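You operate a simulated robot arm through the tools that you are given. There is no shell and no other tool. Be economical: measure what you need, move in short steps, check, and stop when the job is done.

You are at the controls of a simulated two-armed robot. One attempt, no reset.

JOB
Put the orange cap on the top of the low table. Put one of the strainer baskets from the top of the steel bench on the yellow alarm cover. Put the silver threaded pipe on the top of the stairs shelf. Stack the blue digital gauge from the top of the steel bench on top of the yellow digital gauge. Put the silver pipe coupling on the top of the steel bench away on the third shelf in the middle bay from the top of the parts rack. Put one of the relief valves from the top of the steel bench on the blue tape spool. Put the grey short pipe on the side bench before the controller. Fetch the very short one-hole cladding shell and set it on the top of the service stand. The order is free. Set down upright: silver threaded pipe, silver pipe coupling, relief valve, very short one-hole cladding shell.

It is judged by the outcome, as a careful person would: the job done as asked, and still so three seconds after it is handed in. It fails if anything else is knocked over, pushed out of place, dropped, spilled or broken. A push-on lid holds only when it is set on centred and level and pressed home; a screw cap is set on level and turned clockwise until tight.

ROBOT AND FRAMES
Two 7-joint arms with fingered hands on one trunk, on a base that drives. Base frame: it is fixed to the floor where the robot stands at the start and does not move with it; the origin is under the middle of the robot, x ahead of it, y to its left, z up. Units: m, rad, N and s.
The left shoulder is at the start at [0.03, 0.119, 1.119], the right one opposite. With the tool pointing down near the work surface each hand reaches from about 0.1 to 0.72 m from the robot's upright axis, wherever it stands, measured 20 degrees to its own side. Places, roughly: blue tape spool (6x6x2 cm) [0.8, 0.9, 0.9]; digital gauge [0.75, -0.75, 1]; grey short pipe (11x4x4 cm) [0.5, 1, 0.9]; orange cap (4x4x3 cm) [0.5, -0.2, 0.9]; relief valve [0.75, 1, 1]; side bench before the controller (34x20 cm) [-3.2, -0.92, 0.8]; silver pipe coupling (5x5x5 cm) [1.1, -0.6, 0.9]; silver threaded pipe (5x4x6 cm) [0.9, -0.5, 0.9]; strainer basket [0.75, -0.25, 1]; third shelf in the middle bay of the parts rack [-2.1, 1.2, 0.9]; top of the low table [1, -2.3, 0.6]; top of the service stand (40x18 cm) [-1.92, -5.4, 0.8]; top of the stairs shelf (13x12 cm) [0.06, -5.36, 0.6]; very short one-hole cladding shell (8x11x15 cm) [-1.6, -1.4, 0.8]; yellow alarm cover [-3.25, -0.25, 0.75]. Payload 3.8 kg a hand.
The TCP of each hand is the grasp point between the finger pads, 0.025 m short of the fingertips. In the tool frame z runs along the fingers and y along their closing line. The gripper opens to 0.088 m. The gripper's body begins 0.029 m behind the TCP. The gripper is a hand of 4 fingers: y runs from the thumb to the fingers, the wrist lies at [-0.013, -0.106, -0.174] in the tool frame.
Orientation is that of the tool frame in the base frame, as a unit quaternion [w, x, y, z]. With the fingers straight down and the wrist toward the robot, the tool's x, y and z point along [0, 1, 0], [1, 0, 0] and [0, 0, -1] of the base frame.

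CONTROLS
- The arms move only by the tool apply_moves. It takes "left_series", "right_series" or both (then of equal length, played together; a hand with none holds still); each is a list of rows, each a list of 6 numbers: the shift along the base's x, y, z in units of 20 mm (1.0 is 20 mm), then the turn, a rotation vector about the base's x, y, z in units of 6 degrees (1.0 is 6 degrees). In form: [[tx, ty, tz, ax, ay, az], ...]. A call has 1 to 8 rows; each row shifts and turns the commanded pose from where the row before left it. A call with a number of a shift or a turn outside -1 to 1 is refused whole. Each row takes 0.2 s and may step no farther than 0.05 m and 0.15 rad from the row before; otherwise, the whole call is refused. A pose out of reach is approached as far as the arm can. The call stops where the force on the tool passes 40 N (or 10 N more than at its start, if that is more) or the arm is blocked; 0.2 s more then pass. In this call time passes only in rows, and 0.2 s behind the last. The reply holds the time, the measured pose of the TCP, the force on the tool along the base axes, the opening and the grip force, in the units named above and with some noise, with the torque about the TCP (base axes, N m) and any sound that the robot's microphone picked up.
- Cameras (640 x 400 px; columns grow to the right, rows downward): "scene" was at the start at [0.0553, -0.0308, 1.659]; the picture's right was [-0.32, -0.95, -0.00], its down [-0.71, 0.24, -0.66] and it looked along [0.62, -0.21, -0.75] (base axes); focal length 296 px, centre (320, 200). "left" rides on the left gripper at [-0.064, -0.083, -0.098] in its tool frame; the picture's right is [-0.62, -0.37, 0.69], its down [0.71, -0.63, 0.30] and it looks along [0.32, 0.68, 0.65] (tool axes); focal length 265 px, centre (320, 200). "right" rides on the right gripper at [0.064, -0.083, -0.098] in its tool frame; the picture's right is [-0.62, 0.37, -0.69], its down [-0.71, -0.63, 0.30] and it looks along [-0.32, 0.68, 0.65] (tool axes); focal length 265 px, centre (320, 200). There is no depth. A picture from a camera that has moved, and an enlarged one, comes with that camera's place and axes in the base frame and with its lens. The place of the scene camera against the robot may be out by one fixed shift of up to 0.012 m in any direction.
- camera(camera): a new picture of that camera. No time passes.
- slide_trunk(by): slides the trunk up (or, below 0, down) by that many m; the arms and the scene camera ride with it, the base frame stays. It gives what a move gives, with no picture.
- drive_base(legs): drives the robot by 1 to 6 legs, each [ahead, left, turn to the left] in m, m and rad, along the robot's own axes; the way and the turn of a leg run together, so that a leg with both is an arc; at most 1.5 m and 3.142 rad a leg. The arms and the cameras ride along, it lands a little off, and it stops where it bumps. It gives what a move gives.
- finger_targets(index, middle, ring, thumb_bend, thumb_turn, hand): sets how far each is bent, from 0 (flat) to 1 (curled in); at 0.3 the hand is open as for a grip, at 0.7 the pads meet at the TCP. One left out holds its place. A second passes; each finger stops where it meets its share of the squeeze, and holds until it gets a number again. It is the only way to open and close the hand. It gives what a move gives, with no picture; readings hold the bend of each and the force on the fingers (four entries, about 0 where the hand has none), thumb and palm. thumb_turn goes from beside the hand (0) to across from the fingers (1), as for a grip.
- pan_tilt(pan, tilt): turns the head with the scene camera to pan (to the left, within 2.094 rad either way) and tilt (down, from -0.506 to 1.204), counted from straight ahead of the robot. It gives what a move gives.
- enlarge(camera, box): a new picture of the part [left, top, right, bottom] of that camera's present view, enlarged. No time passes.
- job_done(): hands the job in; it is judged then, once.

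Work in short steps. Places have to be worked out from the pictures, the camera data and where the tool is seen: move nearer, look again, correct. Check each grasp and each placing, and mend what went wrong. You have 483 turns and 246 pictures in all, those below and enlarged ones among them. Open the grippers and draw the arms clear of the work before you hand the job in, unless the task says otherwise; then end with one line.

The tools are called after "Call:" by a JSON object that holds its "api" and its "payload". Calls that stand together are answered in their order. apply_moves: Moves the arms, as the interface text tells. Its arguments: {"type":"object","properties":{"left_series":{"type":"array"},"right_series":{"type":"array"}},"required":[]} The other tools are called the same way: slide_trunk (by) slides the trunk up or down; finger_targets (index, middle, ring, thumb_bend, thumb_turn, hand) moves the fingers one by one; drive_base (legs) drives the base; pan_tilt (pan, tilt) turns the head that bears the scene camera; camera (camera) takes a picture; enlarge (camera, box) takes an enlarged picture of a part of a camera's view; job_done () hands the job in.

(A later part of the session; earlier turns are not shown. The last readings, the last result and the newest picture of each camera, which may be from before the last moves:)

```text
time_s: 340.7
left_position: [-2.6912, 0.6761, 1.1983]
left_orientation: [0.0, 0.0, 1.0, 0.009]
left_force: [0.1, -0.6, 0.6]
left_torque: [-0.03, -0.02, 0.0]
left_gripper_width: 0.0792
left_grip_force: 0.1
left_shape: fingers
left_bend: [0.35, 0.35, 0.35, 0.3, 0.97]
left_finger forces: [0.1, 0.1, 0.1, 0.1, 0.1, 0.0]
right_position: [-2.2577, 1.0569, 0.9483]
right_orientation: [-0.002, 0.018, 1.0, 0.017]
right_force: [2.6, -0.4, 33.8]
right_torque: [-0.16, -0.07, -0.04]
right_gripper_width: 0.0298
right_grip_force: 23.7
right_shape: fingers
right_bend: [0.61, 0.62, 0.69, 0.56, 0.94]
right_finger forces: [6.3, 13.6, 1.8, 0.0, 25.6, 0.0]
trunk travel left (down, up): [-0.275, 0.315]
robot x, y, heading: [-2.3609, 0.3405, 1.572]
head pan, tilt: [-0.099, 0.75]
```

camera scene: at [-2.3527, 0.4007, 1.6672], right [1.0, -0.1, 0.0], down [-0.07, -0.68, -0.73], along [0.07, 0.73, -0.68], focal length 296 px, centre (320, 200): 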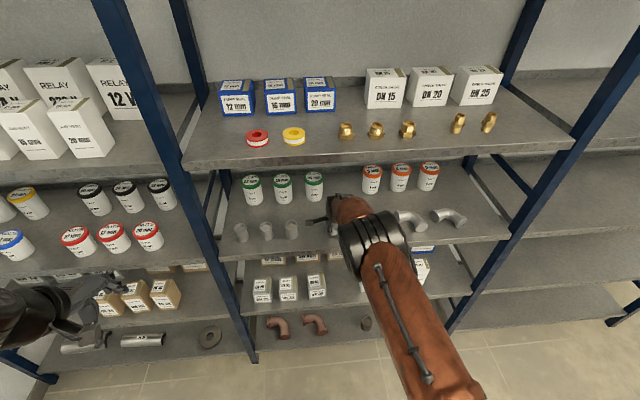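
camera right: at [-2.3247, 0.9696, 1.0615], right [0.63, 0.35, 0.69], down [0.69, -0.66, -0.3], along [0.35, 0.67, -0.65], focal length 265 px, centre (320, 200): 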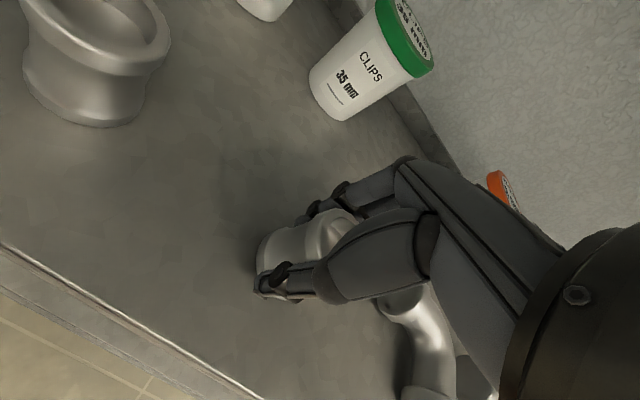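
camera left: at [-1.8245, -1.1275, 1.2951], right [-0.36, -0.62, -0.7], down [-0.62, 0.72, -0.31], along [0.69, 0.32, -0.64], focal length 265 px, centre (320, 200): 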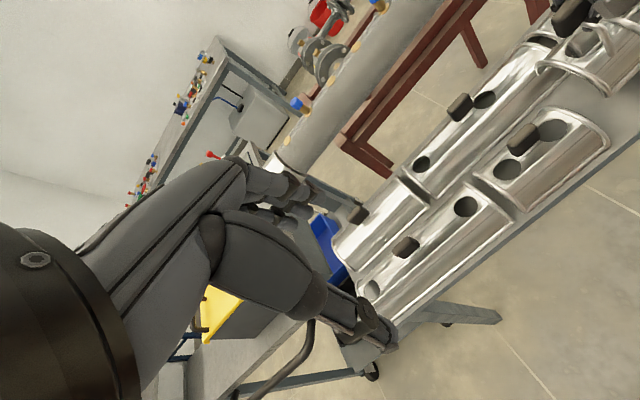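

Contact came earlier (shelf z≈0.92). I relieve the pressure and look before releasing.

Call:
{"api": "apply_moves", "payload": {"right_series": [[0, 0, 0.12, -0.3, 0, 0]]}}

Call:
{"api": "camera", "payload": {"camera": "right"}}

```text
time_s: 341.1
left_position: [-2.6907, 0.6777, 1.1985]
left_orientation: [0.001, 0.0, 1.0, 0.009]
left_force: [-0.4, -0.6, -0.5]
left_torque: [0.01, -0.01, -0.01]
left_gripper_width: 0.0793
left_grip_force: 0.1
left_shape: fingers
left_bend: [0.35, 0.35, 0.35, 0.3, 0.97]
left_finger forces: [0.0, 0.1, 0.0, 0.0, 0.0, 0.0]
right_position: [-2.2577, 1.0582, 0.9471]
right_orientation: [-0.001, 0.019, 1.0, -0.002]
right_force: [1.2, 5.0, 26.9]
right_torque: [0.52, -0.16, 0.02]
right_gripper_width: 0.0298
right_grip_force: 21.8
right_shape: fingers
right_bend: [0.61, 0.61, 0.69, 0.56, 0.94]
right_finger forces: [7.5, 18.0, 2.1, 0.1, 16.4, 0.0]
trunk travel left (down, up): [-0.275, 0.315]
robot x, y, heading: [-2.3631, 0.3428, 1.571]
head pan, tilt: [-0.099, 0.75]
```

```text
84 pictures are left
camera right: at [-2.3259, 0.9772, 1.0467], right [0.64, 0.35, 0.69], down [0.69, -0.66, -0.3], along [0.35, 0.67, -0.66], focal length 265 px, centre (320, 200)
```

right: 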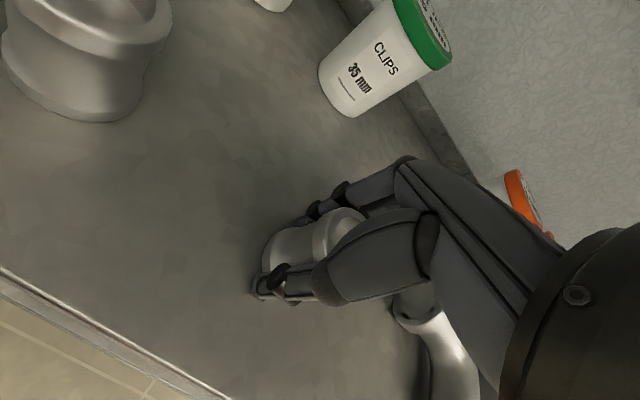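

Call:
{"api": "apply_moves", "payload": {"right_series": [[0, 0, 0.15, 0, 0, 0]]}}

Call:
{"api": "apply_moves", "payload": {"right_series": [[0, 0, 0.1, 0, 0, 0]]}}

Call:
{"api": "enlarge", "payload": {"camera": "right", "box": [220, 170, 420, 330]}}

```text
time_s: 341.5
left_position: [-2.6918, 0.6793, 1.1979]
left_orientation: [-0.001, 0.0, 1.0, 0.007]
left_force: [0.1, -0.4, -0.6]
left_torque: [-0.03, -0.02, -0.01]
left_gripper_width: 0.0791
left_grip_force: 0.0
left_shape: fingers
left_bend: [0.35, 0.35, 0.35, 0.3, 0.97]
left_finger forces: [0.1, 0.0, 0.0, 0.0, 0.0, 0.1]
right_position: [-2.2583, 1.0579, 0.9471]
right_orientation: [-0.002, 0.018, 1.0, -0.004]
right_force: [0.1, 6.8, 18.6]
right_torque: [0.49, -0.12, 0.01]
right_gripper_width: 0.0299
right_grip_force: 20.7
right_shape: fingers
right_bend: [0.6, 0.61, 0.68, 0.56, 0.94]
right_finger forces: [8.0, 17.1, 2.2, 0.1, 14.3, 0.0]
trunk travel left (down, up): [-0.275, 0.315]
robot x, y, heading: [-2.3608, 0.3459, 1.574]
head pan, tilt: [-0.099, 0.75]
```

```text
time_s: 341.9
left_position: [-2.6903, 0.6793, 1.1978]
left_orientation: [0.0, 0.001, 1.0, 0.008]
left_force: [0.6, -0.3, -0.3]
left_torque: [-0.01, -0.04, -0.03]
left_gripper_width: 0.0793
left_grip_force: 0.0
left_shape: fingers
left_bend: [0.35, 0.35, 0.35, 0.3, 0.97]
left_finger forces: [0.0, 0.1, 0.0, 0.0, 0.1, 0.0]
right_position: [-2.2583, 1.056, 0.9484]
right_orientation: [-0.001, 0.018, 1.0, -0.004]
right_force: [-0.4, 7.2, 17.2]
right_torque: [0.47, -0.12, 0.04]
right_gripper_width: 0.03
right_grip_force: 19.2
right_shape: fingers
right_bend: [0.6, 0.6, 0.68, 0.56, 0.95]
right_finger forces: [8.0, 15.6, 2.2, 0.0, 13.4, 0.0]
trunk travel left (down, up): [-0.275, 0.315]
robot x, y, heading: [-2.3584, 0.3412, 1.571]
head pan, tilt: [-0.099, 0.75]
```

```text
2.50 times, centred on (320, 250) of right
camera zoom: at [-2.3257, 0.9768, 1.0479], right [0.64, 0.35, 0.69], down [0.69, -0.66, -0.3], along [0.35, 0.66, -0.66], focal length 664 px, centre (320, 75)
```

zoom: 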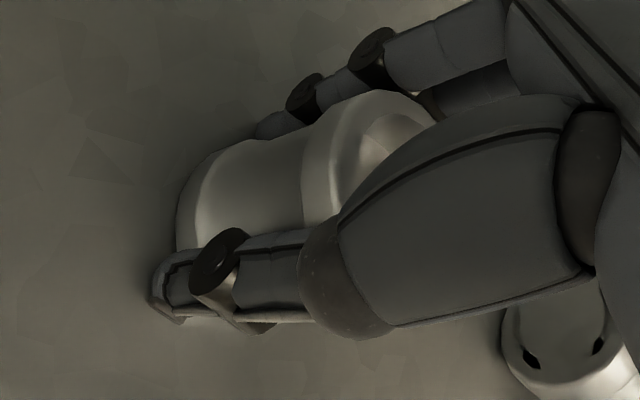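

Call:
{"api": "apply_moves", "payload": {"right_series": [[0, 0, 0.15, 0, 0, 0]]}}

Call:
{"api": "apply_moves", "payload": {"right_series": [[0, 0, 0.12, 0, 0, 0]]}}

```text
time_s: 342.3
left_position: [-2.6914, 0.6792, 1.1978]
left_orientation: [0.0, -0.001, 1.0, 0.007]
left_force: [-0.3, 0.3, 0.8]
left_torque: [0.03, 0.03, 0.0]
left_gripper_width: 0.0792
left_grip_force: 0.0
left_shape: fingers
left_bend: [0.35, 0.35, 0.35, 0.3, 0.97]
left_finger forces: [0.1, 0.1, 0.1, 0.0, 0.0, 0.0]
right_position: [-2.2579, 1.0542, 0.9495]
right_orientation: [-0.001, 0.019, 1.0, -0.009]
right_force: [0.1, 3.0, 10.6]
right_torque: [0.25, -0.06, 0.01]
right_gripper_width: 0.0298
right_grip_force: 16.0
right_shape: fingers
right_bend: [0.6, 0.61, 0.68, 0.56, 0.95]
right_finger forces: [6.7, 10.3, 1.8, 0.0, 13.9, 0.1]
trunk travel left (down, up): [-0.275, 0.315]
robot x, y, heading: [-2.367, 0.3406, 1.572]
head pan, tilt: [-0.099, 0.75]
```

```text
time_s: 342.7
left_position: [-2.6912, 0.6805, 1.1975]
left_orientation: [0.0, 0.0, 1.0, 0.007]
left_force: [-0.3, -0.5, 0.5]
left_torque: [-0.03, -0.01, 0.02]
left_gripper_width: 0.0793
left_grip_force: 0.1
left_shape: fingers
left_bend: [0.35, 0.35, 0.35, 0.3, 0.97]
left_finger forces: [0.1, 0.1, 0.1, 0.1, 0.0, 0.0]
right_position: [-2.2572, 1.0544, 0.9505]
right_orientation: [-0.001, 0.019, 1.0, -0.01]
right_force: [-0.1, 0.9, 0.7]
right_torque: [0.04, 0.0, 0.02]
right_gripper_width: 0.0298
right_grip_force: 13.3
right_shape: fingers
right_bend: [0.6, 0.62, 0.68, 0.56, 0.95]
right_finger forces: [6.0, 7.0, 1.4, 0.1, 13.1, 0.0]
trunk travel left (down, up): [-0.275, 0.315]
robot x, y, heading: [-2.3637, 0.3409, 1.571]
head pan, tilt: [-0.099, 0.75]
```

Barely touching now. I open in stages.

Call:
{"api": "finger_targets", "payload": {"hand": "right", "index": 0.53, "middle": 0.54, "ring": 0.6, "thumb_bend": 0.49}}

Call:
{"api": "finger_targets", "payload": {"hand": "right", "index": 0.3, "middle": 0.3, "ring": 0.3, "thumb_bend": 0.3}}

Call:
{"api": "camera", "payload": {"camera": "right"}}

```text
time_s: 343.7
left_position: [-2.6898, 0.6801, 1.1986]
left_orientation: [0.0, 0.0, 1.0, 0.006]
left_force: [0.1, -0.5, -0.3]
left_torque: [-0.01, 0.02, 0.01]
left_gripper_width: 0.0794
left_grip_force: 0.0
left_shape: fingers
left_bend: [0.35, 0.35, 0.35, 0.3, 0.97]
left_finger forces: [0.0, 0.0, 0.1, 0.0, 0.0, 0.0]
right_position: [-2.2573, 1.0553, 0.9535]
right_orientation: [-0.001, 0.018, 1.0, -0.006]
right_force: [-0.4, -0.5, -0.4]
right_torque: [0.02, 0.01, 0.01]
right_gripper_width: 0.0396
right_grip_force: 0.5
right_shape: fingers
right_bend: [0.53, 0.54, 0.6, 0.49, 0.97]
right_finger forces: [0.0, 0.0, 0.0, 0.0, 0.3, 0.0]
trunk travel left (down, up): [-0.275, 0.315]
robot x, y, heading: [-2.3663, 0.3388, 1.571]
head pan, tilt: [-0.099, 0.75]
```

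```text
time_s: 344.7
left_position: [-2.6903, 0.6804, 1.197]
left_orientation: [0.0, -0.001, 1.0, 0.007]
left_force: [-0.3, -0.2, 0.4]
left_torque: [0.01, 0.01, 0.0]
left_gripper_width: 0.0794
left_grip_force: 0.0
left_shape: fingers
left_bend: [0.35, 0.35, 0.35, 0.3, 0.97]
left_finger forces: [0.0, 0.1, 0.1, 0.0, 0.0, 0.1]
right_position: [-2.2569, 1.0577, 0.9519]
right_orientation: [-0.001, 0.018, 1.0, -0.007]
right_force: [0.5, 0.5, 0.4]
right_torque: [0.03, 0.03, 0.01]
right_gripper_width: 0.0844
right_grip_force: 0.0
right_shape: fingers
right_bend: [0.3, 0.3, 0.3, 0.3, 0.97]
right_finger forces: [0.0, 0.1, 0.0, 0.0, 0.0, 0.1]
trunk travel left (down, up): [-0.275, 0.315]
robot x, y, heading: [-2.3612, 0.3436, 1.573]
head pan, tilt: [-0.099, 0.75]
```

```text
82 pictures are left
camera right: at [-2.3254, 0.9762, 1.0519], right [0.64, 0.35, 0.69], down [0.69, -0.66, -0.3], along [0.35, 0.66, -0.66], focal length 265 px, centre (320, 200)
```

right: 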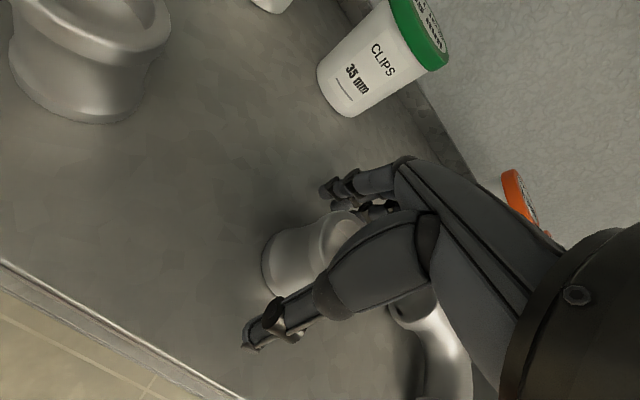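

Coupling stands upright. I rise just enough to clear its top (staying under the shelf above), then pull back.

Call:
{"api": "apply_moves", "payload": {"right_series": [[0, 0, 0.5, 0, 0, 0], [0, 0, 0.5, 0, 0, 0], [0, 0, 0.5, 0, 0, 0], [0, 0, 0.5, 0, 0, 0]]}}

Call:
{"api": "camera", "payload": {"camera": "right"}}

Call:
{"api": "camera", "payload": {"camera": "scene"}}

```text
time_s: 345.7
left_position: [-2.6905, 0.6798, 1.1972]
left_orientation: [0.0, 0.0, 1.0, 0.007]
left_force: [-0.2, 0.1, -0.1]
left_torque: [-0.01, 0.0, 0.01]
left_gripper_width: 0.0791
left_grip_force: 0.2
left_shape: fingers
left_bend: [0.35, 0.35, 0.35, 0.3, 0.97]
left_finger forces: [0.0, 0.0, 0.1, 0.0, 0.0, 0.0]
right_position: [-2.2561, 1.0556, 0.9932]
right_orientation: [0.0, 0.018, 1.0, -0.007]
right_force: [0.1, -0.2, 0.0]
right_torque: [0.0, -0.03, -0.01]
right_gripper_width: 0.0842
right_grip_force: 0.1
right_shape: fingers
right_bend: [0.3, 0.3, 0.3, 0.3, 0.97]
right_finger forces: [0.1, 0.0, 0.0, 0.0, 0.0, 0.0]
trunk travel left (down, up): [-0.275, 0.315]
robot x, y, heading: [-2.3623, 0.3427, 1.568]
head pan, tilt: [-0.099, 0.75]
```

```text
81 pictures are left
camera right: at [-2.325, 0.9764, 1.0919], right [0.64, 0.35, 0.69], down [0.69, -0.66, -0.3], along [0.35, 0.66, -0.66], focal length 265 px, centre (320, 200)
```

right: 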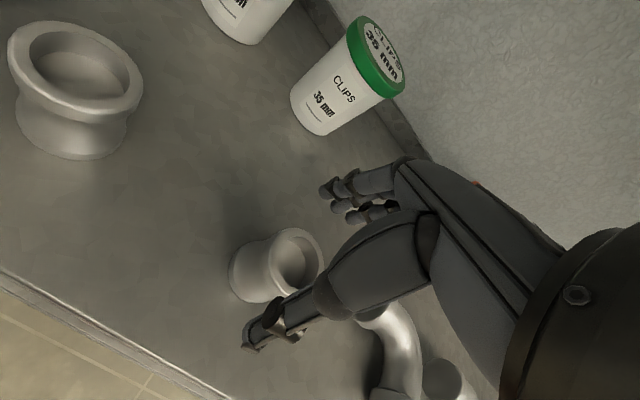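

```text
80 pictures are left
camera scene: at [-2.3529, 0.3997, 1.6673], right [1.0, -0.1, 0.0], down [-0.07, -0.68, -0.73], along [0.07, 0.73, -0.68], focal length 296 px, centre (320, 200)
```

scene: 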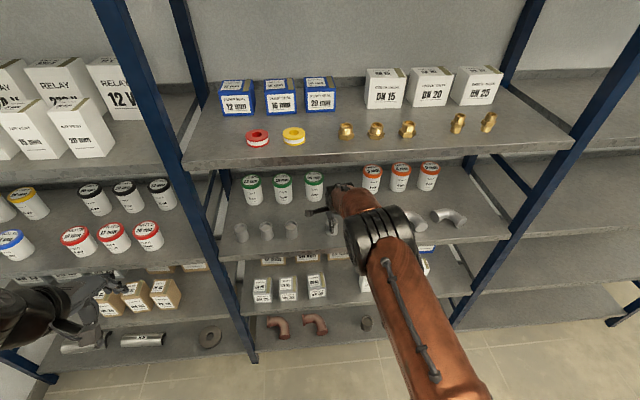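

Call:
{"api": "apply_moves", "payload": {"right_series": [[0, 0, 0.5, 0, 0, 0], [0, 0, 0.5, 0, 0, 0], [0, 0, 0.4, 0, 0, 0]]}}

Call:
{"api": "apply_moves", "payload": {"right_series": [[0, -0.4, 0, 0, 0, 0], [0, -0.6, 0, 0, 0, 0], [0, -0.6, 0, 0, 0, 0], [0, -1, 0, 0, 0, 0], [0, -1, 0, 0, 0, 0], [0, -1, 0, 0, 0, 0], [0, -1, 0, 0, 0, 0], [0, -1, 0, 0, 0, 0]]}}

Call:
{"api": "camera", "payload": {"camera": "right"}}

```text
time_s: 346.5
left_position: [-2.6902, 0.6806, 1.1981]
left_orientation: [0.0, 0.001, 1.0, 0.008]
left_force: [0.5, -0.9, -0.2]
left_torque: [0.0, 0.03, 0.0]
left_gripper_width: 0.0792
left_grip_force: 0.1
left_shape: fingers
left_bend: [0.35, 0.35, 0.35, 0.3, 0.97]
left_finger forces: [0.0, 0.1, 0.1, 0.0, 0.0, 0.0]
right_position: [-2.2574, 1.0576, 1.0208]
right_orientation: [-0.001, 0.018, 1.0, -0.008]
right_force: [-0.3, 1.0, -0.7]
right_torque: [0.0, 0.0, -0.02]
right_gripper_width: 0.0842
right_grip_force: 0.1
right_shape: fingers
right_bend: [0.3, 0.3, 0.3, 0.3, 0.97]
right_finger forces: [0.0, 0.1, 0.0, 0.0, 0.0, 0.1]
trunk travel left (down, up): [-0.275, 0.315]
robot x, y, heading: [-2.3603, 0.3446, 1.569]
head pan, tilt: [-0.099, 0.75]
```

```text
time_s: 348.3
left_position: [-2.6899, 0.6799, 1.1984]
left_orientation: [0.0, 0.0, 1.0, 0.006]
left_force: [0.0, 0.4, -0.4]
left_torque: [-0.01, 0.01, -0.01]
left_gripper_width: 0.0792
left_grip_force: 0.0
left_shape: fingers
left_bend: [0.35, 0.35, 0.35, 0.3, 0.97]
left_finger forces: [0.1, 0.0, 0.1, 0.1, 0.0, 0.0]
right_position: [-2.2578, 0.9246, 1.0245]
right_orientation: [-0.001, 0.018, 1.0, -0.007]
right_force: [0.4, -0.5, 0.4]
right_torque: [0.0, 0.03, 0.01]
right_gripper_width: 0.0844
right_grip_force: 0.1
right_shape: fingers
right_bend: [0.3, 0.3, 0.3, 0.3, 0.97]
right_finger forces: [0.1, 0.0, 0.0, 0.1, 0.0, 0.0]
trunk travel left (down, up): [-0.275, 0.315]
robot x, y, heading: [-2.3604, 0.3445, 1.576]
head pan, tilt: [-0.099, 0.75]
```

```text
79 pictures are left
camera right: at [-2.3249, 0.8439, 1.1225], right [0.64, 0.35, 0.69], down [0.69, -0.66, -0.3], along [0.35, 0.66, -0.66], focal length 265 px, centre (320, 200)
```

right: 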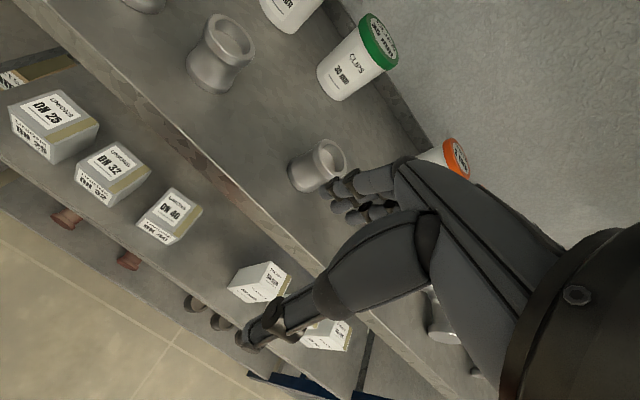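

The coupling stands neatly on the third shelf. I retract, turn east and drive back to the bench for the orange cap.

Call:
{"api": "apply_moves", "payload": {"right_series": [[0, -1, 0.5, 0, 0, 0], [0, -1, 0.5, 0, 0, 0], [0, -1, 0.5, 0, 0, 0], [0, -1, 0.5, 0, 0, 0], [0, -1, 0.5, 0, 0, 0]]}}

Call:
{"api": "drive_base", "payload": {"legs": [[-0.08, 0, 0], [0, 0, -1.571], [1.2, 0, 0], [1.1, 0, 0], [0, -0.55, 0]]}}

Call:
{"api": "pan_tilt", "payload": {"pan": 0.1, "tilt": 0.9}}

Call:
{"api": "camera", "payload": {"camera": "scene"}}

Call:
{"api": "camera", "payload": {"camera": "left"}}

```text
time_s: 349.5
left_position: [-2.6911, 0.6791, 1.1983]
left_orientation: [0.0, 0.0, 1.0, 0.006]
left_force: [0.6, -0.6, 1.1]
left_torque: [0.03, 0.0, -0.01]
left_gripper_width: 0.0794
left_grip_force: 0.0
left_shape: fingers
left_bend: [0.35, 0.35, 0.35, 0.3, 0.97]
left_finger forces: [0.1, 0.0, 0.0, 0.0, 0.0, 0.0]
right_position: [-2.2567, 0.8248, 1.0737]
right_orientation: [-0.001, 0.018, 1.0, -0.005]
right_force: [0.8, -0.7, -0.2]
right_torque: [0.04, 0.02, -0.01]
right_gripper_width: 0.0844
right_grip_force: 0.0
right_shape: fingers
right_bend: [0.3, 0.3, 0.3, 0.3, 0.97]
right_finger forces: [0.0, 0.0, 0.0, 0.0, 0.0, 0.0]
trunk travel left (down, up): [-0.275, 0.315]
robot x, y, heading: [-2.3632, 0.342, 1.575]
head pan, tilt: [-0.099, 0.75]
```

```text
time_s: 368.1
left_position: [0.3121, 0.1084, 1.1979]
left_orientation: [0.005, 0.713, 0.701, 0.005]
left_force: [0.0, 0.3, 0.3]
left_torque: [0.04, 0.02, 0.0]
left_gripper_width: 0.0791
left_grip_force: 0.0
left_shape: fingers
left_bend: [0.35, 0.35, 0.35, 0.3, 0.97]
left_finger forces: [0.0, 0.1, 0.1, 0.0, 0.1, 0.0]
right_position: [0.4494, -0.3278, 1.0746]
right_orientation: [-0.005, 0.726, 0.687, -0.004]
right_force: [0.3, -0.3, 0.3]
right_torque: [0.01, -0.02, -0.02]
right_gripper_width: 0.0843
right_grip_force: 0.1
right_shape: fingers
right_bend: [0.3, 0.3, 0.3, 0.3, 0.97]
right_finger forces: [0.0, 0.1, 0.0, 0.0, 0.0, 0.0]
trunk travel left (down, up): [-0.275, 0.315]
robot x, y, heading: [-0.0278, -0.2116, -0.012]
head pan, tilt: [-0.099, 0.75]
```

```text
time_s: 368.8
left_position: [0.3122, 0.1089, 1.1986]
left_orientation: [0.006, 0.713, 0.701, 0.006]
left_force: [1.0, 0.2, 0.2]
left_torque: [0.01, 0.02, 0.01]
left_gripper_width: 0.0793
left_grip_force: 0.0
left_shape: fingers
left_bend: [0.35, 0.35, 0.35, 0.3, 0.97]
left_finger forces: [0.0, 0.0, 0.0, 0.0, 0.0, 0.0]
right_position: [0.449, -0.328, 1.0723]
right_orientation: [-0.005, 0.726, 0.687, -0.004]
right_force: [-0.2, 0.7, -0.2]
right_torque: [0.03, 0.01, 0.0]
right_gripper_width: 0.0844
right_grip_force: 0.0
right_shape: fingers
right_bend: [0.3, 0.3, 0.3, 0.3, 0.97]
right_finger forces: [0.0, 0.1, 0.0, 0.1, 0.0, 0.0]
trunk travel left (down, up): [-0.275, 0.315]
robot x, y, heading: [-0.0316, -0.215, -0.012]
head pan, tilt: [0.099, 0.901]
```

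```text
78 pictures are left
camera scene: at [0.0256, -0.2133, 1.6554], right [0.09, -1.0, 0.0], down [-0.78, -0.07, -0.62], along [0.62, 0.05, -0.78], focal length 296 px, centre (320, 200)
```

scene: 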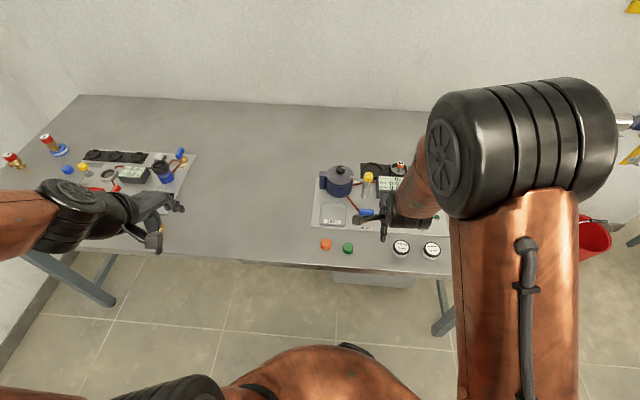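

```text
77 pictures are left
camera left: at [0.2266, 0.0456, 1.2958], right [-0.37, -0.61, -0.7], down [-0.61, 0.72, -0.31], along [0.7, 0.31, -0.64], focal length 265 px, centre (320, 200)
```

left: 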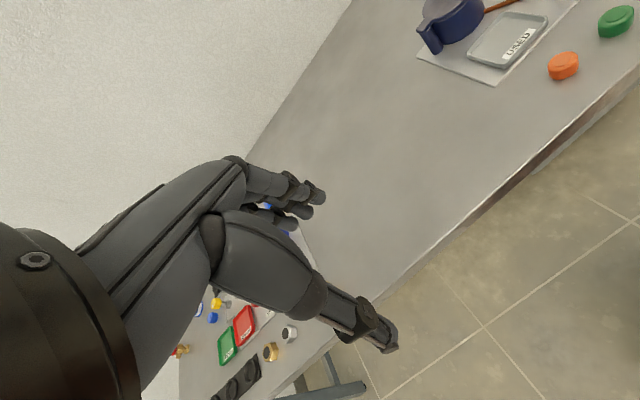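

Cap at about (0.478,-0.192). I move the right hand aside and bring the left hand over the cap.

Call:
{"api": "apply_moves", "payload": {"left_series": [[0.5, -1, -0.3, 0, 0, 0], [0.5, -1, -0.3, 0, 0, 0], [0.5, -1, -0.3, 0, 0, 0], [0.5, -1, -0.3, 0, 0, 0], [0.5, -1, -0.3, 0, 0, 0], [0.5, -1, -0.3, 0, 0, 0], [0.5, -1, -0.3, 0, 0, 0], [0.5, -1, -0.3, 0, 0, 0]], "right_series": [[-0.5, -1, 0.2, 0, 0, 0], [-0.5, -1, 0.2, 0, 0, 0], [-0.5, -1, 0.2, 0, 0, 0], [-0.5, -1, 0.2, 0, 0, 0], [-0.5, -1, 0.2, 0, 0, 0], [-0.5, -1, 0.2, 0, 0, 0], [-0.5, -1, 0.2, 0, 0, 0], [-0.5, -1, 0.2, 0, 0, 0]]}}

Call:
{"api": "apply_moves", "payload": {"left_series": [[0.6, -1, -0.8, 0, 0, 0], [0.6, -1, -0.8, 0, 0, 0], [0.6, -1, -0.8, 0, 0, 0], [0.6, -1, -0.8, 0, 0, 0], [0.6, -1, -0.8, 0, 0, 0], [0.6, -1, -0.8, 0, 0, 0], [0.6, -1, -0.8, 0, 0, 0]]}}

Call:
{"api": "finger_targets", "payload": {"hand": "left", "index": 0.3, "middle": 0.3, "ring": 0.3, "thumb_bend": 0.3}}

Call:
{"api": "camera", "payload": {"camera": "left"}}

```text
time_s: 370.6
left_position: [0.3887, -0.04, 1.154]
left_orientation: [0.004, 0.713, 0.701, 0.006]
left_force: [-0.3, -0.3, -0.7]
left_torque: [-0.03, 0.0, -0.06]
left_gripper_width: 0.0792
left_grip_force: 0.0
left_shape: fingers
left_bend: [0.35, 0.35, 0.35, 0.3, 0.97]
left_finger forces: [0.0, 0.0, 0.1, 0.0, 0.0, 0.1]
left hand out of reach, approached as far as the arm can: row 3, 4
right_position: [0.3703, -0.4903, 1.1036]
right_orientation: [-0.006, 0.726, 0.687, -0.004]
right_force: [-0.5, 1.0, -0.2]
right_torque: [0.02, -0.01, -0.01]
right_gripper_width: 0.0843
right_grip_force: 0.1
right_shape: fingers
right_bend: [0.3, 0.3, 0.3, 0.3, 0.97]
right_finger forces: [0.0, 0.0, 0.0, 0.1, 0.1, 0.0]
trunk travel left (down, up): [-0.275, 0.315]
robot x, y, heading: [-0.031, -0.2156, -0.014]
head pan, tilt: [0.099, 0.901]
```

```text
time_s: 372.2
left_position: [0.4722, -0.1789, 1.043]
left_orientation: [0.005, 0.713, 0.701, 0.004]
left_force: [0.0, 0.3, 0.1]
left_torque: [0.02, -0.03, 0.02]
left_gripper_width: 0.0791
left_grip_force: 0.1
left_shape: fingers
left_bend: [0.35, 0.35, 0.35, 0.3, 0.97]
left_finger forces: [0.0, 0.0, 0.1, 0.0, 0.1, 0.1]
right_position: [0.3703, -0.4902, 1.104]
right_orientation: [-0.006, 0.726, 0.688, -0.004]
right_force: [0.5, -0.8, -0.5]
right_torque: [0.0, 0.01, -0.02]
right_gripper_width: 0.0842
right_grip_force: 0.0
right_shape: fingers
right_bend: [0.3, 0.3, 0.3, 0.3, 0.97]
right_finger forces: [0.0, 0.0, 0.2, 0.0, 0.0, 0.0]
trunk travel left (down, up): [-0.275, 0.315]
robot x, y, heading: [-0.029, -0.2188, -0.015]
head pan, tilt: [0.099, 0.901]
```

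```text
time_s: 373.2
left_position: [0.4717, -0.1773, 1.0429]
left_orientation: [0.005, 0.713, 0.701, 0.005]
left_force: [-0.7, 0.3, -0.7]
left_torque: [-0.02, 0.0, 0.0]
left_gripper_width: 0.084
left_grip_force: 0.1
left_shape: fingers
left_bend: [0.3, 0.3, 0.3, 0.3, 0.97]
left_finger forces: [0.0, 0.0, 0.0, 0.0, 0.0, 0.0]
right_position: [0.3697, -0.4888, 1.1035]
right_orientation: [-0.005, 0.726, 0.687, -0.004]
right_force: [0.0, 0.1, 0.0]
right_torque: [0.0, -0.01, 0.0]
right_gripper_width: 0.0842
right_grip_force: 0.0
right_shape: fingers
right_bend: [0.3, 0.3, 0.3, 0.3, 0.97]
right_finger forces: [0.1, 0.0, 0.0, 0.0, 0.0, 0.1]
trunk travel left (down, up): [-0.275, 0.315]
robot x, y, heading: [-0.0335, -0.2137, -0.015]
head pan, tilt: [0.099, 0.901]
```

```text
76 pictures are left
camera left: at [0.3855, -0.241, 1.1409], right [-0.37, -0.61, -0.7], down [-0.61, 0.73, -0.31], along [0.7, 0.31, -0.64], focal length 265 px, centre (320, 200)
```

left: 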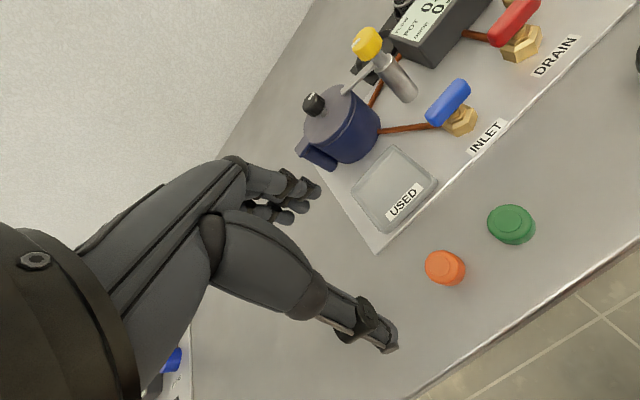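

Cap at (0.479,-0.189). I narrow the opening a little and descend.

Call:
{"api": "finger_targets", "payload": {"hand": "left", "index": 0.37, "middle": 0.37, "ring": 0.37, "thumb_bend": 0.36}}

Call:
{"api": "apply_moves", "payload": {"left_series": [[0.35, -0.55, -1, 0, 0, 0], [0, 0, -1, 0, 0, 0], [0, 0, -1, 0, 0, 0], [0, 0, -1, 0, 0, 0], [0, 0, -1, 0, 0, 0]]}}

Call:
{"api": "camera", "payload": {"camera": "left"}}

```text
time_s: 374.2
left_position: [0.4718, -0.1771, 1.0425]
left_orientation: [0.006, 0.713, 0.701, 0.005]
left_force: [0.0, 0.7, -0.3]
left_torque: [-0.02, -0.04, -0.04]
left_gripper_width: 0.0719
left_grip_force: 0.0
left_shape: fingers
left_bend: [0.37, 0.37, 0.37, 0.36, 0.97]
left_finger forces: [0.0, 0.0, 0.0, 0.0, 0.0, 0.1]
right_position: [0.3705, -0.4888, 1.1027]
right_orientation: [-0.005, 0.726, 0.688, -0.004]
right_force: [0.0, -0.3, 0.0]
right_torque: [0.0, -0.03, 0.0]
right_gripper_width: 0.0843
right_grip_force: 0.1
right_shape: fingers
right_bend: [0.3, 0.3, 0.3, 0.3, 0.97]
right_finger forces: [0.1, 0.0, 0.1, 0.1, 0.0, 0.0]
trunk travel left (down, up): [-0.275, 0.315]
robot x, y, heading: [-0.0296, -0.216, -0.016]
head pan, tilt: [0.099, 0.901]
```

```text
time_s: 375.4
left_position: [0.4779, -0.1893, 0.9428]
left_orientation: [0.005, 0.713, 0.701, 0.005]
left_force: [-0.2, -0.1, 0.2]
left_torque: [0.01, 0.03, 0.02]
left_gripper_width: 0.0717
left_grip_force: 0.1
left_shape: fingers
left_bend: [0.37, 0.37, 0.37, 0.36, 0.97]
left_finger forces: [0.1, 0.0, 0.1, 0.0, 0.0, 0.0]
right_position: [0.3702, -0.4893, 1.1041]
right_orientation: [-0.006, 0.726, 0.688, -0.004]
right_force: [0.9, -0.7, 0.0]
right_torque: [0.01, 0.04, 0.02]
right_gripper_width: 0.0845
right_grip_force: 0.0
right_shape: fingers
right_bend: [0.3, 0.3, 0.3, 0.3, 0.97]
right_finger forces: [0.0, 0.0, 0.0, 0.1, 0.0, 0.1]
trunk travel left (down, up): [-0.275, 0.315]
robot x, y, heading: [-0.0308, -0.2145, -0.011]
head pan, tilt: [0.099, 0.901]
```

```text
75 pictures are left
camera left: at [0.3926, -0.2533, 1.0399], right [-0.37, -0.61, -0.7], down [-0.61, 0.73, -0.31], along [0.7, 0.31, -0.64], focal length 265 px, centre (320, 200)
```

left: 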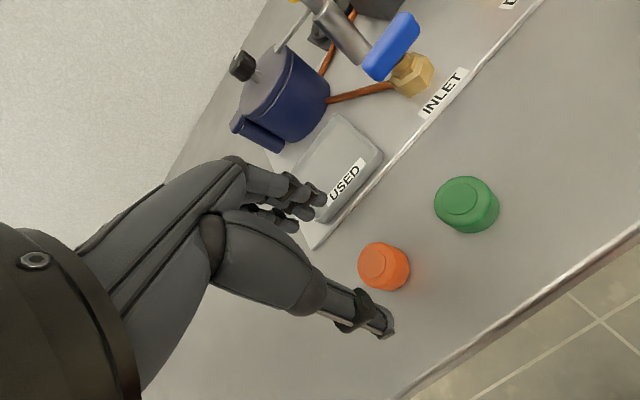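

Aligned. I descend the last 5 cm and close.

Call:
{"api": "apply_moves", "payload": {"left_series": [[-0.05, 0, -1, 0, 0, 0], [0, 0, -1, 0, 0, 0], [0, 0, -0.6, 0, 0, 0]]}}

Call:
{"api": "finger_targets", "payload": {"hand": "left", "index": 0.7, "middle": 0.7, "ring": 0.7, "thumb_bend": 0.7}}

Call:
{"api": "camera", "payload": {"camera": "left"}}

```text
time_s: 376.2
left_position: [0.4591, -0.1995, 0.9247]
left_orientation: [0.004, 0.713, 0.701, 0.005]
left_force: [0.2, 0.4, 0.6]
left_torque: [0.01, -0.02, -0.02]
left_gripper_width: 0.0718
left_grip_force: 0.0
left_shape: fingers
left_bend: [0.37, 0.37, 0.37, 0.36, 0.97]
left_finger forces: [0.1, 0.0, 0.0, 0.1, 0.1, 0.0]
left hand out of reach, approached as far as the arm can: row 1, 2, 3
right_position: [0.3694, -0.49, 1.1036]
right_orientation: [-0.006, 0.726, 0.688, -0.004]
right_force: [0.0, 0.8, -0.5]
right_torque: [0.0, 0.0, 0.01]
right_gripper_width: 0.0845
right_grip_force: 0.1
right_shape: fingers
right_bend: [0.3, 0.3, 0.3, 0.3, 0.97]
right_finger forces: [0.1, 0.1, 0.0, 0.0, 0.0, 0.0]
trunk travel left (down, up): [-0.275, 0.315]
robot x, y, heading: [-0.0316, -0.2115, -0.012]
head pan, tilt: [0.099, 0.901]
```

```text
time_s: 377.2
left_position: [0.4591, -0.2002, 0.9251]
left_orientation: [0.005, 0.713, 0.701, 0.005]
left_force: [1.2, 0.3, 0.0]
left_torque: [0.01, 0.01, 0.03]
left_gripper_width: 0.0
left_grip_force: 0.0
left_shape: fingers
left_bend: [0.7, 0.7, 0.7, 0.7, 0.97]
left_finger forces: [0.0, 0.0, 0.0, 0.1, 0.1, 0.0]
right_position: [0.3706, -0.4894, 1.1044]
right_orientation: [-0.005, 0.726, 0.688, -0.003]
right_force: [-0.6, 0.2, -0.5]
right_torque: [-0.01, -0.01, -0.01]
right_gripper_width: 0.0845
right_grip_force: 0.1
right_shape: fingers
right_bend: [0.3, 0.3, 0.3, 0.3, 0.97]
right_finger forces: [0.0, 0.0, 0.0, 0.0, 0.0, 0.0]
trunk travel left (down, up): [-0.275, 0.315]
robot x, y, heading: [-0.0318, -0.214, -0.016]
head pan, tilt: [0.099, 0.901]
```

```text
74 pictures are left
camera left: at [0.3734, -0.2625, 1.023], right [-0.37, -0.61, -0.7], down [-0.61, 0.73, -0.31], along [0.7, 0.31, -0.64], focal length 265 px, centre (320, 200)
```

left: 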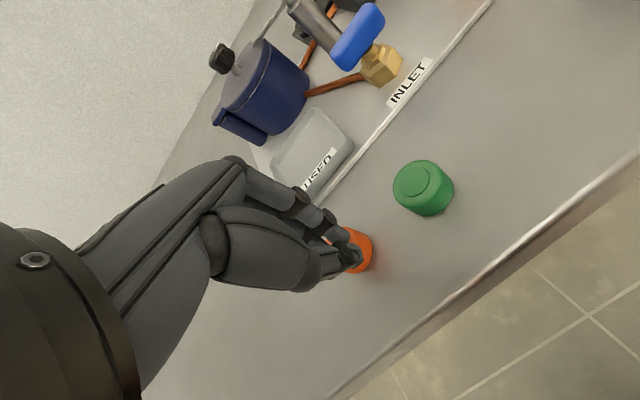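

The left arm ran out of reach there (crossing the body). I reopen, raise, strafe the base right 0.2 m, and retry.

Call:
{"api": "finger_targets", "payload": {"hand": "left", "index": 0.37, "middle": 0.37, "ring": 0.37, "thumb_bend": 0.36}}

Call:
{"api": "apply_moves", "payload": {"left_series": [[0, 0.2, 1, 0, 0, 0], [0, 0.2, 1, 0, 0, 0], [0, 0.2, 1, 0, 0, 0], [0, 0.2, 1, 0, 0, 0], [0, 0.2, 1, 0, 0, 0], [0, 0.2, 1, 0, 0, 0]]}}

Call:
{"api": "drive_base", "payload": {"legs": [[0, -0.2, 0.012]]}}

Call:
{"api": "camera", "payload": {"camera": "left"}}

```text
time_s: 378.2
left_position: [0.4593, -0.1998, 0.9237]
left_orientation: [0.005, 0.713, 0.701, 0.005]
left_force: [-0.4, 0.4, -0.2]
left_torque: [0.0, -0.02, 0.03]
left_gripper_width: 0.0706
left_grip_force: 0.2
left_shape: fingers
left_bend: [0.37, 0.37, 0.37, 0.36, 0.97]
left_finger forces: [0.0, 0.0, 0.0, 0.0, 0.0, 0.0]
right_position: [0.3706, -0.4896, 1.1043]
right_orientation: [-0.006, 0.726, 0.687, -0.004]
right_force: [-0.3, 0.0, 0.0]
right_torque: [0.02, -0.01, 0.03]
right_gripper_width: 0.0848
right_grip_force: 0.1
right_shape: fingers
right_bend: [0.3, 0.3, 0.3, 0.3, 0.97]
right_finger forces: [0.0, 0.0, 0.1, 0.0, 0.0, 0.0]
trunk travel left (down, up): [-0.275, 0.315]
robot x, y, heading: [-0.0272, -0.2136, -0.014]
head pan, tilt: [0.099, 0.901]
```

```text
time_s: 379.6
left_position: [0.4562, -0.1746, 1.0443]
left_orientation: [0.005, 0.713, 0.701, 0.005]
left_force: [0.4, 0.4, -0.2]
left_torque: [0.03, 0.0, -0.05]
left_gripper_width: 0.0707
left_grip_force: 0.2
left_shape: fingers
left_bend: [0.37, 0.37, 0.37, 0.36, 0.97]
left_finger forces: [0.0, 0.0, 0.1, 0.0, 0.1, 0.0]
right_position: [0.3696, -0.4899, 1.1038]
right_orientation: [-0.005, 0.726, 0.688, -0.003]
right_force: [0.4, 0.1, -0.2]
right_torque: [-0.01, 0.0, -0.05]
right_gripper_width: 0.0844
right_grip_force: 0.0
right_shape: fingers
right_bend: [0.3, 0.3, 0.3, 0.3, 0.97]
right_finger forces: [0.1, 0.0, 0.1, 0.0, 0.0, 0.1]
trunk travel left (down, up): [-0.275, 0.315]
robot x, y, heading: [-0.0316, -0.2163, -0.01]
head pan, tilt: [0.099, 0.901]
```

```text
time_s: 381.2
left_position: [0.4549, -0.3722, 1.0451]
left_orientation: [0.005, 0.708, 0.706, 0.004]
left_force: [-0.1, 0.7, 0.4]
left_torque: [-0.01, 0.0, -0.01]
left_gripper_width: 0.0708
left_grip_force: 0.1
left_shape: fingers
left_bend: [0.37, 0.37, 0.37, 0.36, 0.97]
left_finger forces: [0.0, 0.1, 0.0, 0.1, 0.0, 0.1]
right_position: [0.3717, -0.6853, 1.1038]
right_orientation: [-0.007, 0.721, 0.693, -0.004]
right_force: [0.4, -1.0, -0.6]
right_torque: [0.02, 0.02, 0.01]
right_gripper_width: 0.0844
right_grip_force: 0.0
right_shape: fingers
right_bend: [0.3, 0.3, 0.3, 0.3, 0.97]
right_finger forces: [0.0, 0.0, 0.0, 0.1, 0.0, 0.0]
trunk travel left (down, up): [-0.275, 0.315]
robot x, y, heading: [-0.0354, -0.4148, 0.004]
head pan, tilt: [0.099, 0.901]
```

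```text
73 pictures are left
camera left: at [0.3699, -0.4353, 1.1421], right [-0.36, -0.62, -0.7], down [-0.62, 0.72, -0.31], along [0.69, 0.32, -0.64], focal length 265 px, centre (320, 200)
```

left: 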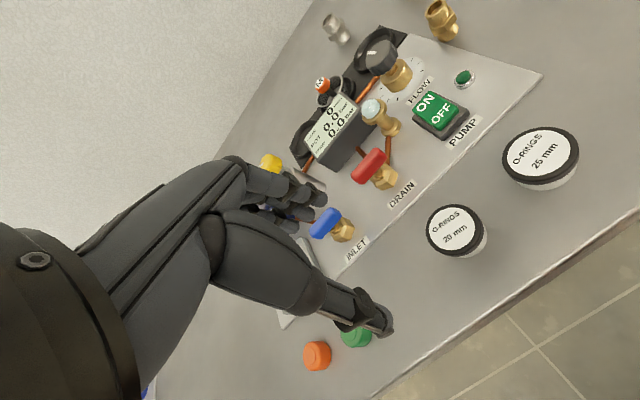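

Cap still at (0.477,-0.191). I move over it and descend.

Call:
{"api": "apply_moves", "payload": {"left_series": [[0.14, 1, 0, 0, 0, 0], [0.14, 1, 0, 0, 0, 0], [0.14, 1, 0, 0, 0, 0], [0.14, 1, 0, 0, 0, 0], [0.14, 1, 0, 0, 0, 0], [0.14, 1, 0, 0, 0, 0], [0.14, 1, 0, 0, 0, 0], [0.14, 1, -0.5, 0, 0, 0]]}}

Call:
{"api": "apply_moves", "payload": {"left_series": [[0, 1, -0.5, 0, 0, 0], [0, 0.1, -1, 0, 0, 0], [0, 0, -1, 0, 0, 0], [0, 0, -1, 0, 0, 0]]}}

Call:
{"api": "camera", "payload": {"camera": "left"}}

```text
time_s: 383.0
left_position: [0.4674, -0.2355, 1.049]
left_orientation: [0.004, 0.708, 0.706, 0.005]
left_force: [1.0, 0.7, -0.1]
left_torque: [0.01, -0.01, 0.01]
left_gripper_width: 0.0706
left_grip_force: 0.1
left_shape: fingers
left_bend: [0.37, 0.37, 0.37, 0.36, 0.97]
left_finger forces: [0.0, 0.1, 0.0, 0.0, 0.1, 0.1]
left hand out of reach, approached as far as the arm can: row 7, 8
right_position: [0.3728, -0.6847, 1.1049]
right_orientation: [-0.006, 0.721, 0.693, -0.004]
right_force: [-0.7, 0.1, -0.3]
right_torque: [0.02, 0.03, 0.01]
right_gripper_width: 0.0844
right_grip_force: 0.0
right_shape: fingers
right_bend: [0.3, 0.3, 0.3, 0.3, 0.97]
right_finger forces: [0.1, 0.1, 0.0, 0.0, 0.0, 0.0]
trunk travel left (down, up): [-0.275, 0.315]
robot x, y, heading: [-0.0309, -0.4133, 0.0]
head pan, tilt: [0.099, 0.901]
```

```text
time_s: 384.0
left_position: [0.4459, -0.2543, 1.0077]
left_orientation: [0.005, 0.708, 0.706, 0.005]
left_force: [-0.6, 0.1, -0.4]
left_torque: [-0.03, 0.02, 0.02]
left_gripper_width: 0.0707
left_grip_force: 0.0
left_shape: fingers
left_bend: [0.37, 0.37, 0.37, 0.36, 0.97]
left_finger forces: [0.1, 0.0, 0.0, 0.0, 0.1, 0.0]
left hand out of reach, approached as far as the arm can: row 1, 2, 3, 4
right_position: [0.3722, -0.6856, 1.1043]
right_orientation: [-0.006, 0.722, 0.692, -0.004]
right_force: [-0.1, 0.7, 1.2]
right_torque: [-0.03, 0.0, 0.0]
right_gripper_width: 0.0844
right_grip_force: 0.1
right_shape: fingers
right_bend: [0.3, 0.3, 0.3, 0.3, 0.97]
right_finger forces: [0.0, 0.0, 0.0, 0.1, 0.0, 0.1]
trunk travel left (down, up): [-0.275, 0.315]
robot x, y, heading: [-0.0343, -0.4141, 0.005]
head pan, tilt: [0.099, 0.901]
```

```text
72 pictures are left
camera left: at [0.3609, -0.3182, 1.1063], right [-0.36, -0.62, -0.7], down [-0.62, 0.72, -0.31], along [0.69, 0.32, -0.64], focal length 265 px, centre (320, 200)
```

left: 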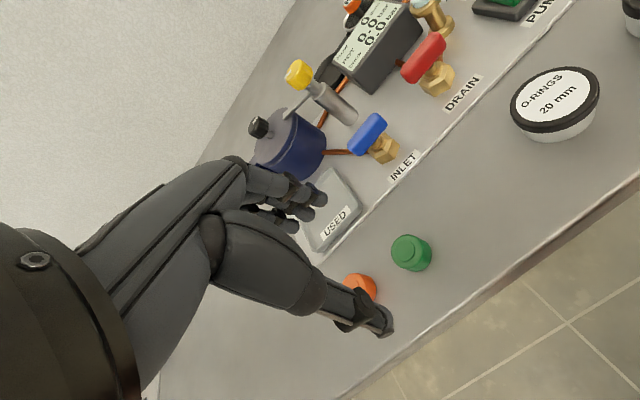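

The left arm is in an awkward configuration. I'll use the right hand instead: park the left arm up and out, strafe left so the cap is at the right hand.

Call:
{"api": "apply_moves", "payload": {"left_series": [[-0.3, 0, 1, 0, 0, 0], [-0.3, 0, 1, 0, 0, 0], [-0.3, 0.3, 1, 0, 0, 0], [-0.3, 0.5, 1, 0, 0, 0], [-0.3, 1, 1, 0, 0, 0], [-0.3, 1, 1, 0, 0, 0], [-0.3, 1, 0.5, 0, 0, 0], [-0.3, 1, 0.5, 0, 0, 0]]}}

Call:
{"api": "drive_base", "payload": {"legs": [[0, 0.4, 0]]}}

Call:
{"api": "camera", "payload": {"camera": "right"}}

```text
time_s: 385.8
left_position: [0.3964, -0.1576, 1.1475]
left_orientation: [0.006, 0.708, 0.706, 0.004]
left_force: [0.5, -0.3, -0.5]
left_torque: [0.01, -0.01, -0.01]
left_gripper_width: 0.0706
left_grip_force: 0.0
left_shape: fingers
left_bend: [0.37, 0.37, 0.37, 0.36, 0.97]
left_finger forces: [0.0, 0.0, 0.1, 0.1, 0.0, 0.0]
right_position: [0.3726, -0.6842, 1.105]
right_orientation: [-0.005, 0.721, 0.692, -0.004]
right_force: [-0.7, 0.4, 0.3]
right_torque: [0.0, -0.01, 0.01]
right_gripper_width: 0.0845
right_grip_force: 0.1
right_shape: fingers
right_bend: [0.3, 0.3, 0.3, 0.3, 0.97]
right_finger forces: [0.0, 0.0, 0.0, 0.0, 0.0, 0.0]
trunk travel left (down, up): [-0.275, 0.315]
robot x, y, heading: [-0.0319, -0.4208, 0.001]
head pan, tilt: [0.099, 0.901]
```

```text
time_s: 388.2
left_position: [0.3911, 0.2346, 1.1473]
left_orientation: [0.005, 0.704, 0.71, 0.005]
left_force: [-0.2, 0.4, -0.5]
left_torque: [-0.02, -0.01, 0.0]
left_gripper_width: 0.0706
left_grip_force: 0.1
left_shape: fingers
left_bend: [0.37, 0.37, 0.37, 0.36, 0.97]
left_finger forces: [0.0, 0.0, 0.1, 0.1, 0.0, 0.0]
right_position: [0.3724, -0.2918, 1.1043]
right_orientation: [-0.007, 0.718, 0.696, -0.004]
right_force: [0.2, -0.2, -1.0]
right_torque: [0.0, -0.01, 0.0]
right_gripper_width: 0.0843
right_grip_force: 0.1
right_shape: fingers
right_bend: [0.3, 0.3, 0.3, 0.3, 0.97]
right_finger forces: [0.0, 0.0, 0.1, 0.0, 0.1, 0.0]
trunk travel left (down, up): [-0.275, 0.315]
robot x, y, heading: [-0.037, -0.0258, 0.009]
head pan, tilt: [0.099, 0.901]
```

```text
71 pictures are left
camera right: at [0.2922, -0.2251, 1.2033], right [0.36, -0.63, 0.69], down [-0.66, -0.69, -0.3], along [0.66, -0.34, -0.66], focal length 265 px, centre (320, 200)
```

right: 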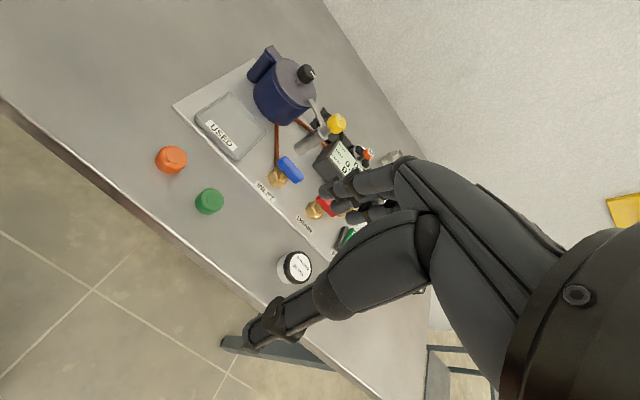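

Cap at (0.476,-0.189). I move the right hand over it.

Call:
{"api": "apply_moves", "payload": {"right_series": [[0.65, 0.64, -0.7, 0, 0, 0], [0.65, 0.64, -0.7, 0, 0, 0], [0.65, 0.64, -0.7, 0, 0, 0], [0.65, 0.64, -0.7, 0, 0, 0], [0.65, 0.64, -0.7, 0, 0, 0], [0.65, 0.64, -0.7, 0, 0, 0], [0.65, 0.64, -0.8, 0, 0, 0], [0.65, 0.64, -0.8, 0, 0, 0]]}}

Call:
{"api": "finger_targets", "payload": {"hand": "right", "index": 0.37, "middle": 0.37, "ring": 0.37, "thumb_bend": 0.36}}

Call:
{"api": "camera", "payload": {"camera": "right"}}

```text
time_s: 390.0
left_position: [0.3919, 0.2339, 1.1483]
left_orientation: [0.005, 0.705, 0.709, 0.005]
left_force: [-1.4, 0.2, 0.1]
left_torque: [-0.02, 0.01, -0.01]
left_gripper_width: 0.0704
left_grip_force: 0.1
left_shape: fingers
left_bend: [0.37, 0.37, 0.37, 0.36, 0.97]
left_finger forces: [0.0, 0.1, 0.1, 0.1, 0.0, 0.1]
right_position: [0.4783, -0.1874, 0.9881]
right_orientation: [-0.005, 0.718, 0.696, -0.004]
right_force: [0.0, -0.7, 0.1]
right_torque: [0.02, 0.0, -0.01]
right_gripper_width: 0.0845
right_grip_force: 0.1
right_shape: fingers
right_bend: [0.3, 0.3, 0.3, 0.3, 0.97]
right_finger forces: [0.0, 0.1, 0.1, 0.0, 0.1, 0.0]
trunk travel left (down, up): [-0.275, 0.315]
robot x, y, heading: [-0.0323, -0.026, 0.01]
head pan, tilt: [0.099, 0.901]
```

```text
time_s: 391.0
left_position: [0.3915, 0.235, 1.1482]
left_orientation: [0.005, 0.704, 0.71, 0.005]
left_force: [0.4, 0.0, -0.4]
left_torque: [0.02, -0.03, 0.02]
left_gripper_width: 0.0707
left_grip_force: 0.0
left_shape: fingers
left_bend: [0.37, 0.37, 0.37, 0.36, 0.97]
left_finger forces: [0.0, 0.0, 0.1, 0.0, 0.0, 0.0]
right_position: [0.4776, -0.1881, 0.9877]
right_orientation: [-0.006, 0.718, 0.696, -0.004]
right_force: [-0.2, 0.5, -0.3]
right_torque: [-0.01, 0.0, 0.0]
right_gripper_width: 0.0719
right_grip_force: 0.0
right_shape: fingers
right_bend: [0.37, 0.37, 0.37, 0.36, 0.97]
right_finger forces: [0.0, 0.1, 0.0, 0.0, 0.0, 0.0]
trunk travel left (down, up): [-0.275, 0.315]
robot x, y, heading: [-0.0338, -0.0278, 0.011]
head pan, tilt: [0.099, 0.901]
```

```text
70 pictures are left
camera right: at [0.3968, -0.1215, 1.0876], right [0.36, -0.63, 0.69], down [-0.66, -0.69, -0.3], along [0.66, -0.34, -0.66], focal length 265 px, centre (320, 200)
```

right: 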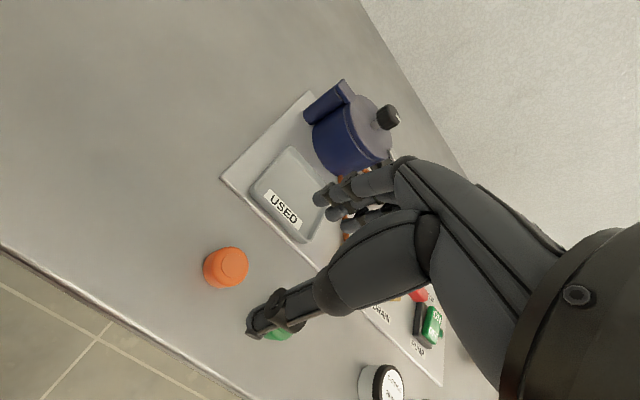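

Call:
{"api": "apply_moves", "payload": {"right_series": [[0, 0.15, -1, 0, 0, 0], [0, 0, -1, 0, 0, 0], [0, 0, -1, 0, 0, 0], [0, 0, -1, 0, 0, 0], [0, 0, -0.85, 0, 0, 0]]}}

Call:
{"api": "camera", "payload": {"camera": "right"}}

```text
time_s: 392.2
left_position: [0.3921, 0.2344, 1.1473]
left_orientation: [0.005, 0.705, 0.71, 0.005]
left_force: [1.4, -0.1, 0.0]
left_torque: [-0.01, 0.0, 0.01]
left_gripper_width: 0.0707
left_grip_force: 0.1
left_shape: fingers
left_bend: [0.37, 0.37, 0.37, 0.36, 0.97]
left_finger forces: [0.0, 0.0, 0.0, 0.1, 0.0, 0.0]
right_position: [0.4789, -0.188, 0.8892]
right_orientation: [-0.005, 0.717, 0.697, -0.005]
right_force: [0.4, -0.1, 0.6]
right_torque: [-0.02, -0.01, -0.02]
right_gripper_width: 0.0718
right_grip_force: 0.3
right_shape: fingers
right_bend: [0.37, 0.37, 0.37, 0.36, 0.97]
right_finger forces: [0.0, 0.4, 0.1, 0.1, 0.0, 0.0]
trunk travel left (down, up): [-0.275, 0.315]
robot x, y, heading: [-0.0362, -0.0279, 0.008]
head pan, tilt: [0.099, 0.901]
```

```text
69 pictures are left
camera right: at [0.397, -0.1211, 0.9876], right [0.36, -0.63, 0.69], down [-0.66, -0.69, -0.3], along [0.66, -0.34, -0.66], focal length 265 px, centre (320, 200)
```

right: 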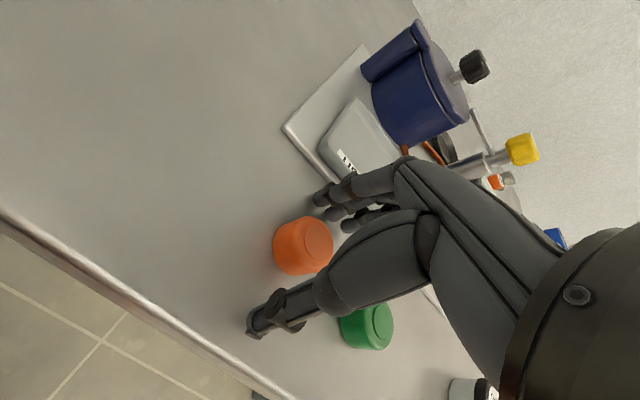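

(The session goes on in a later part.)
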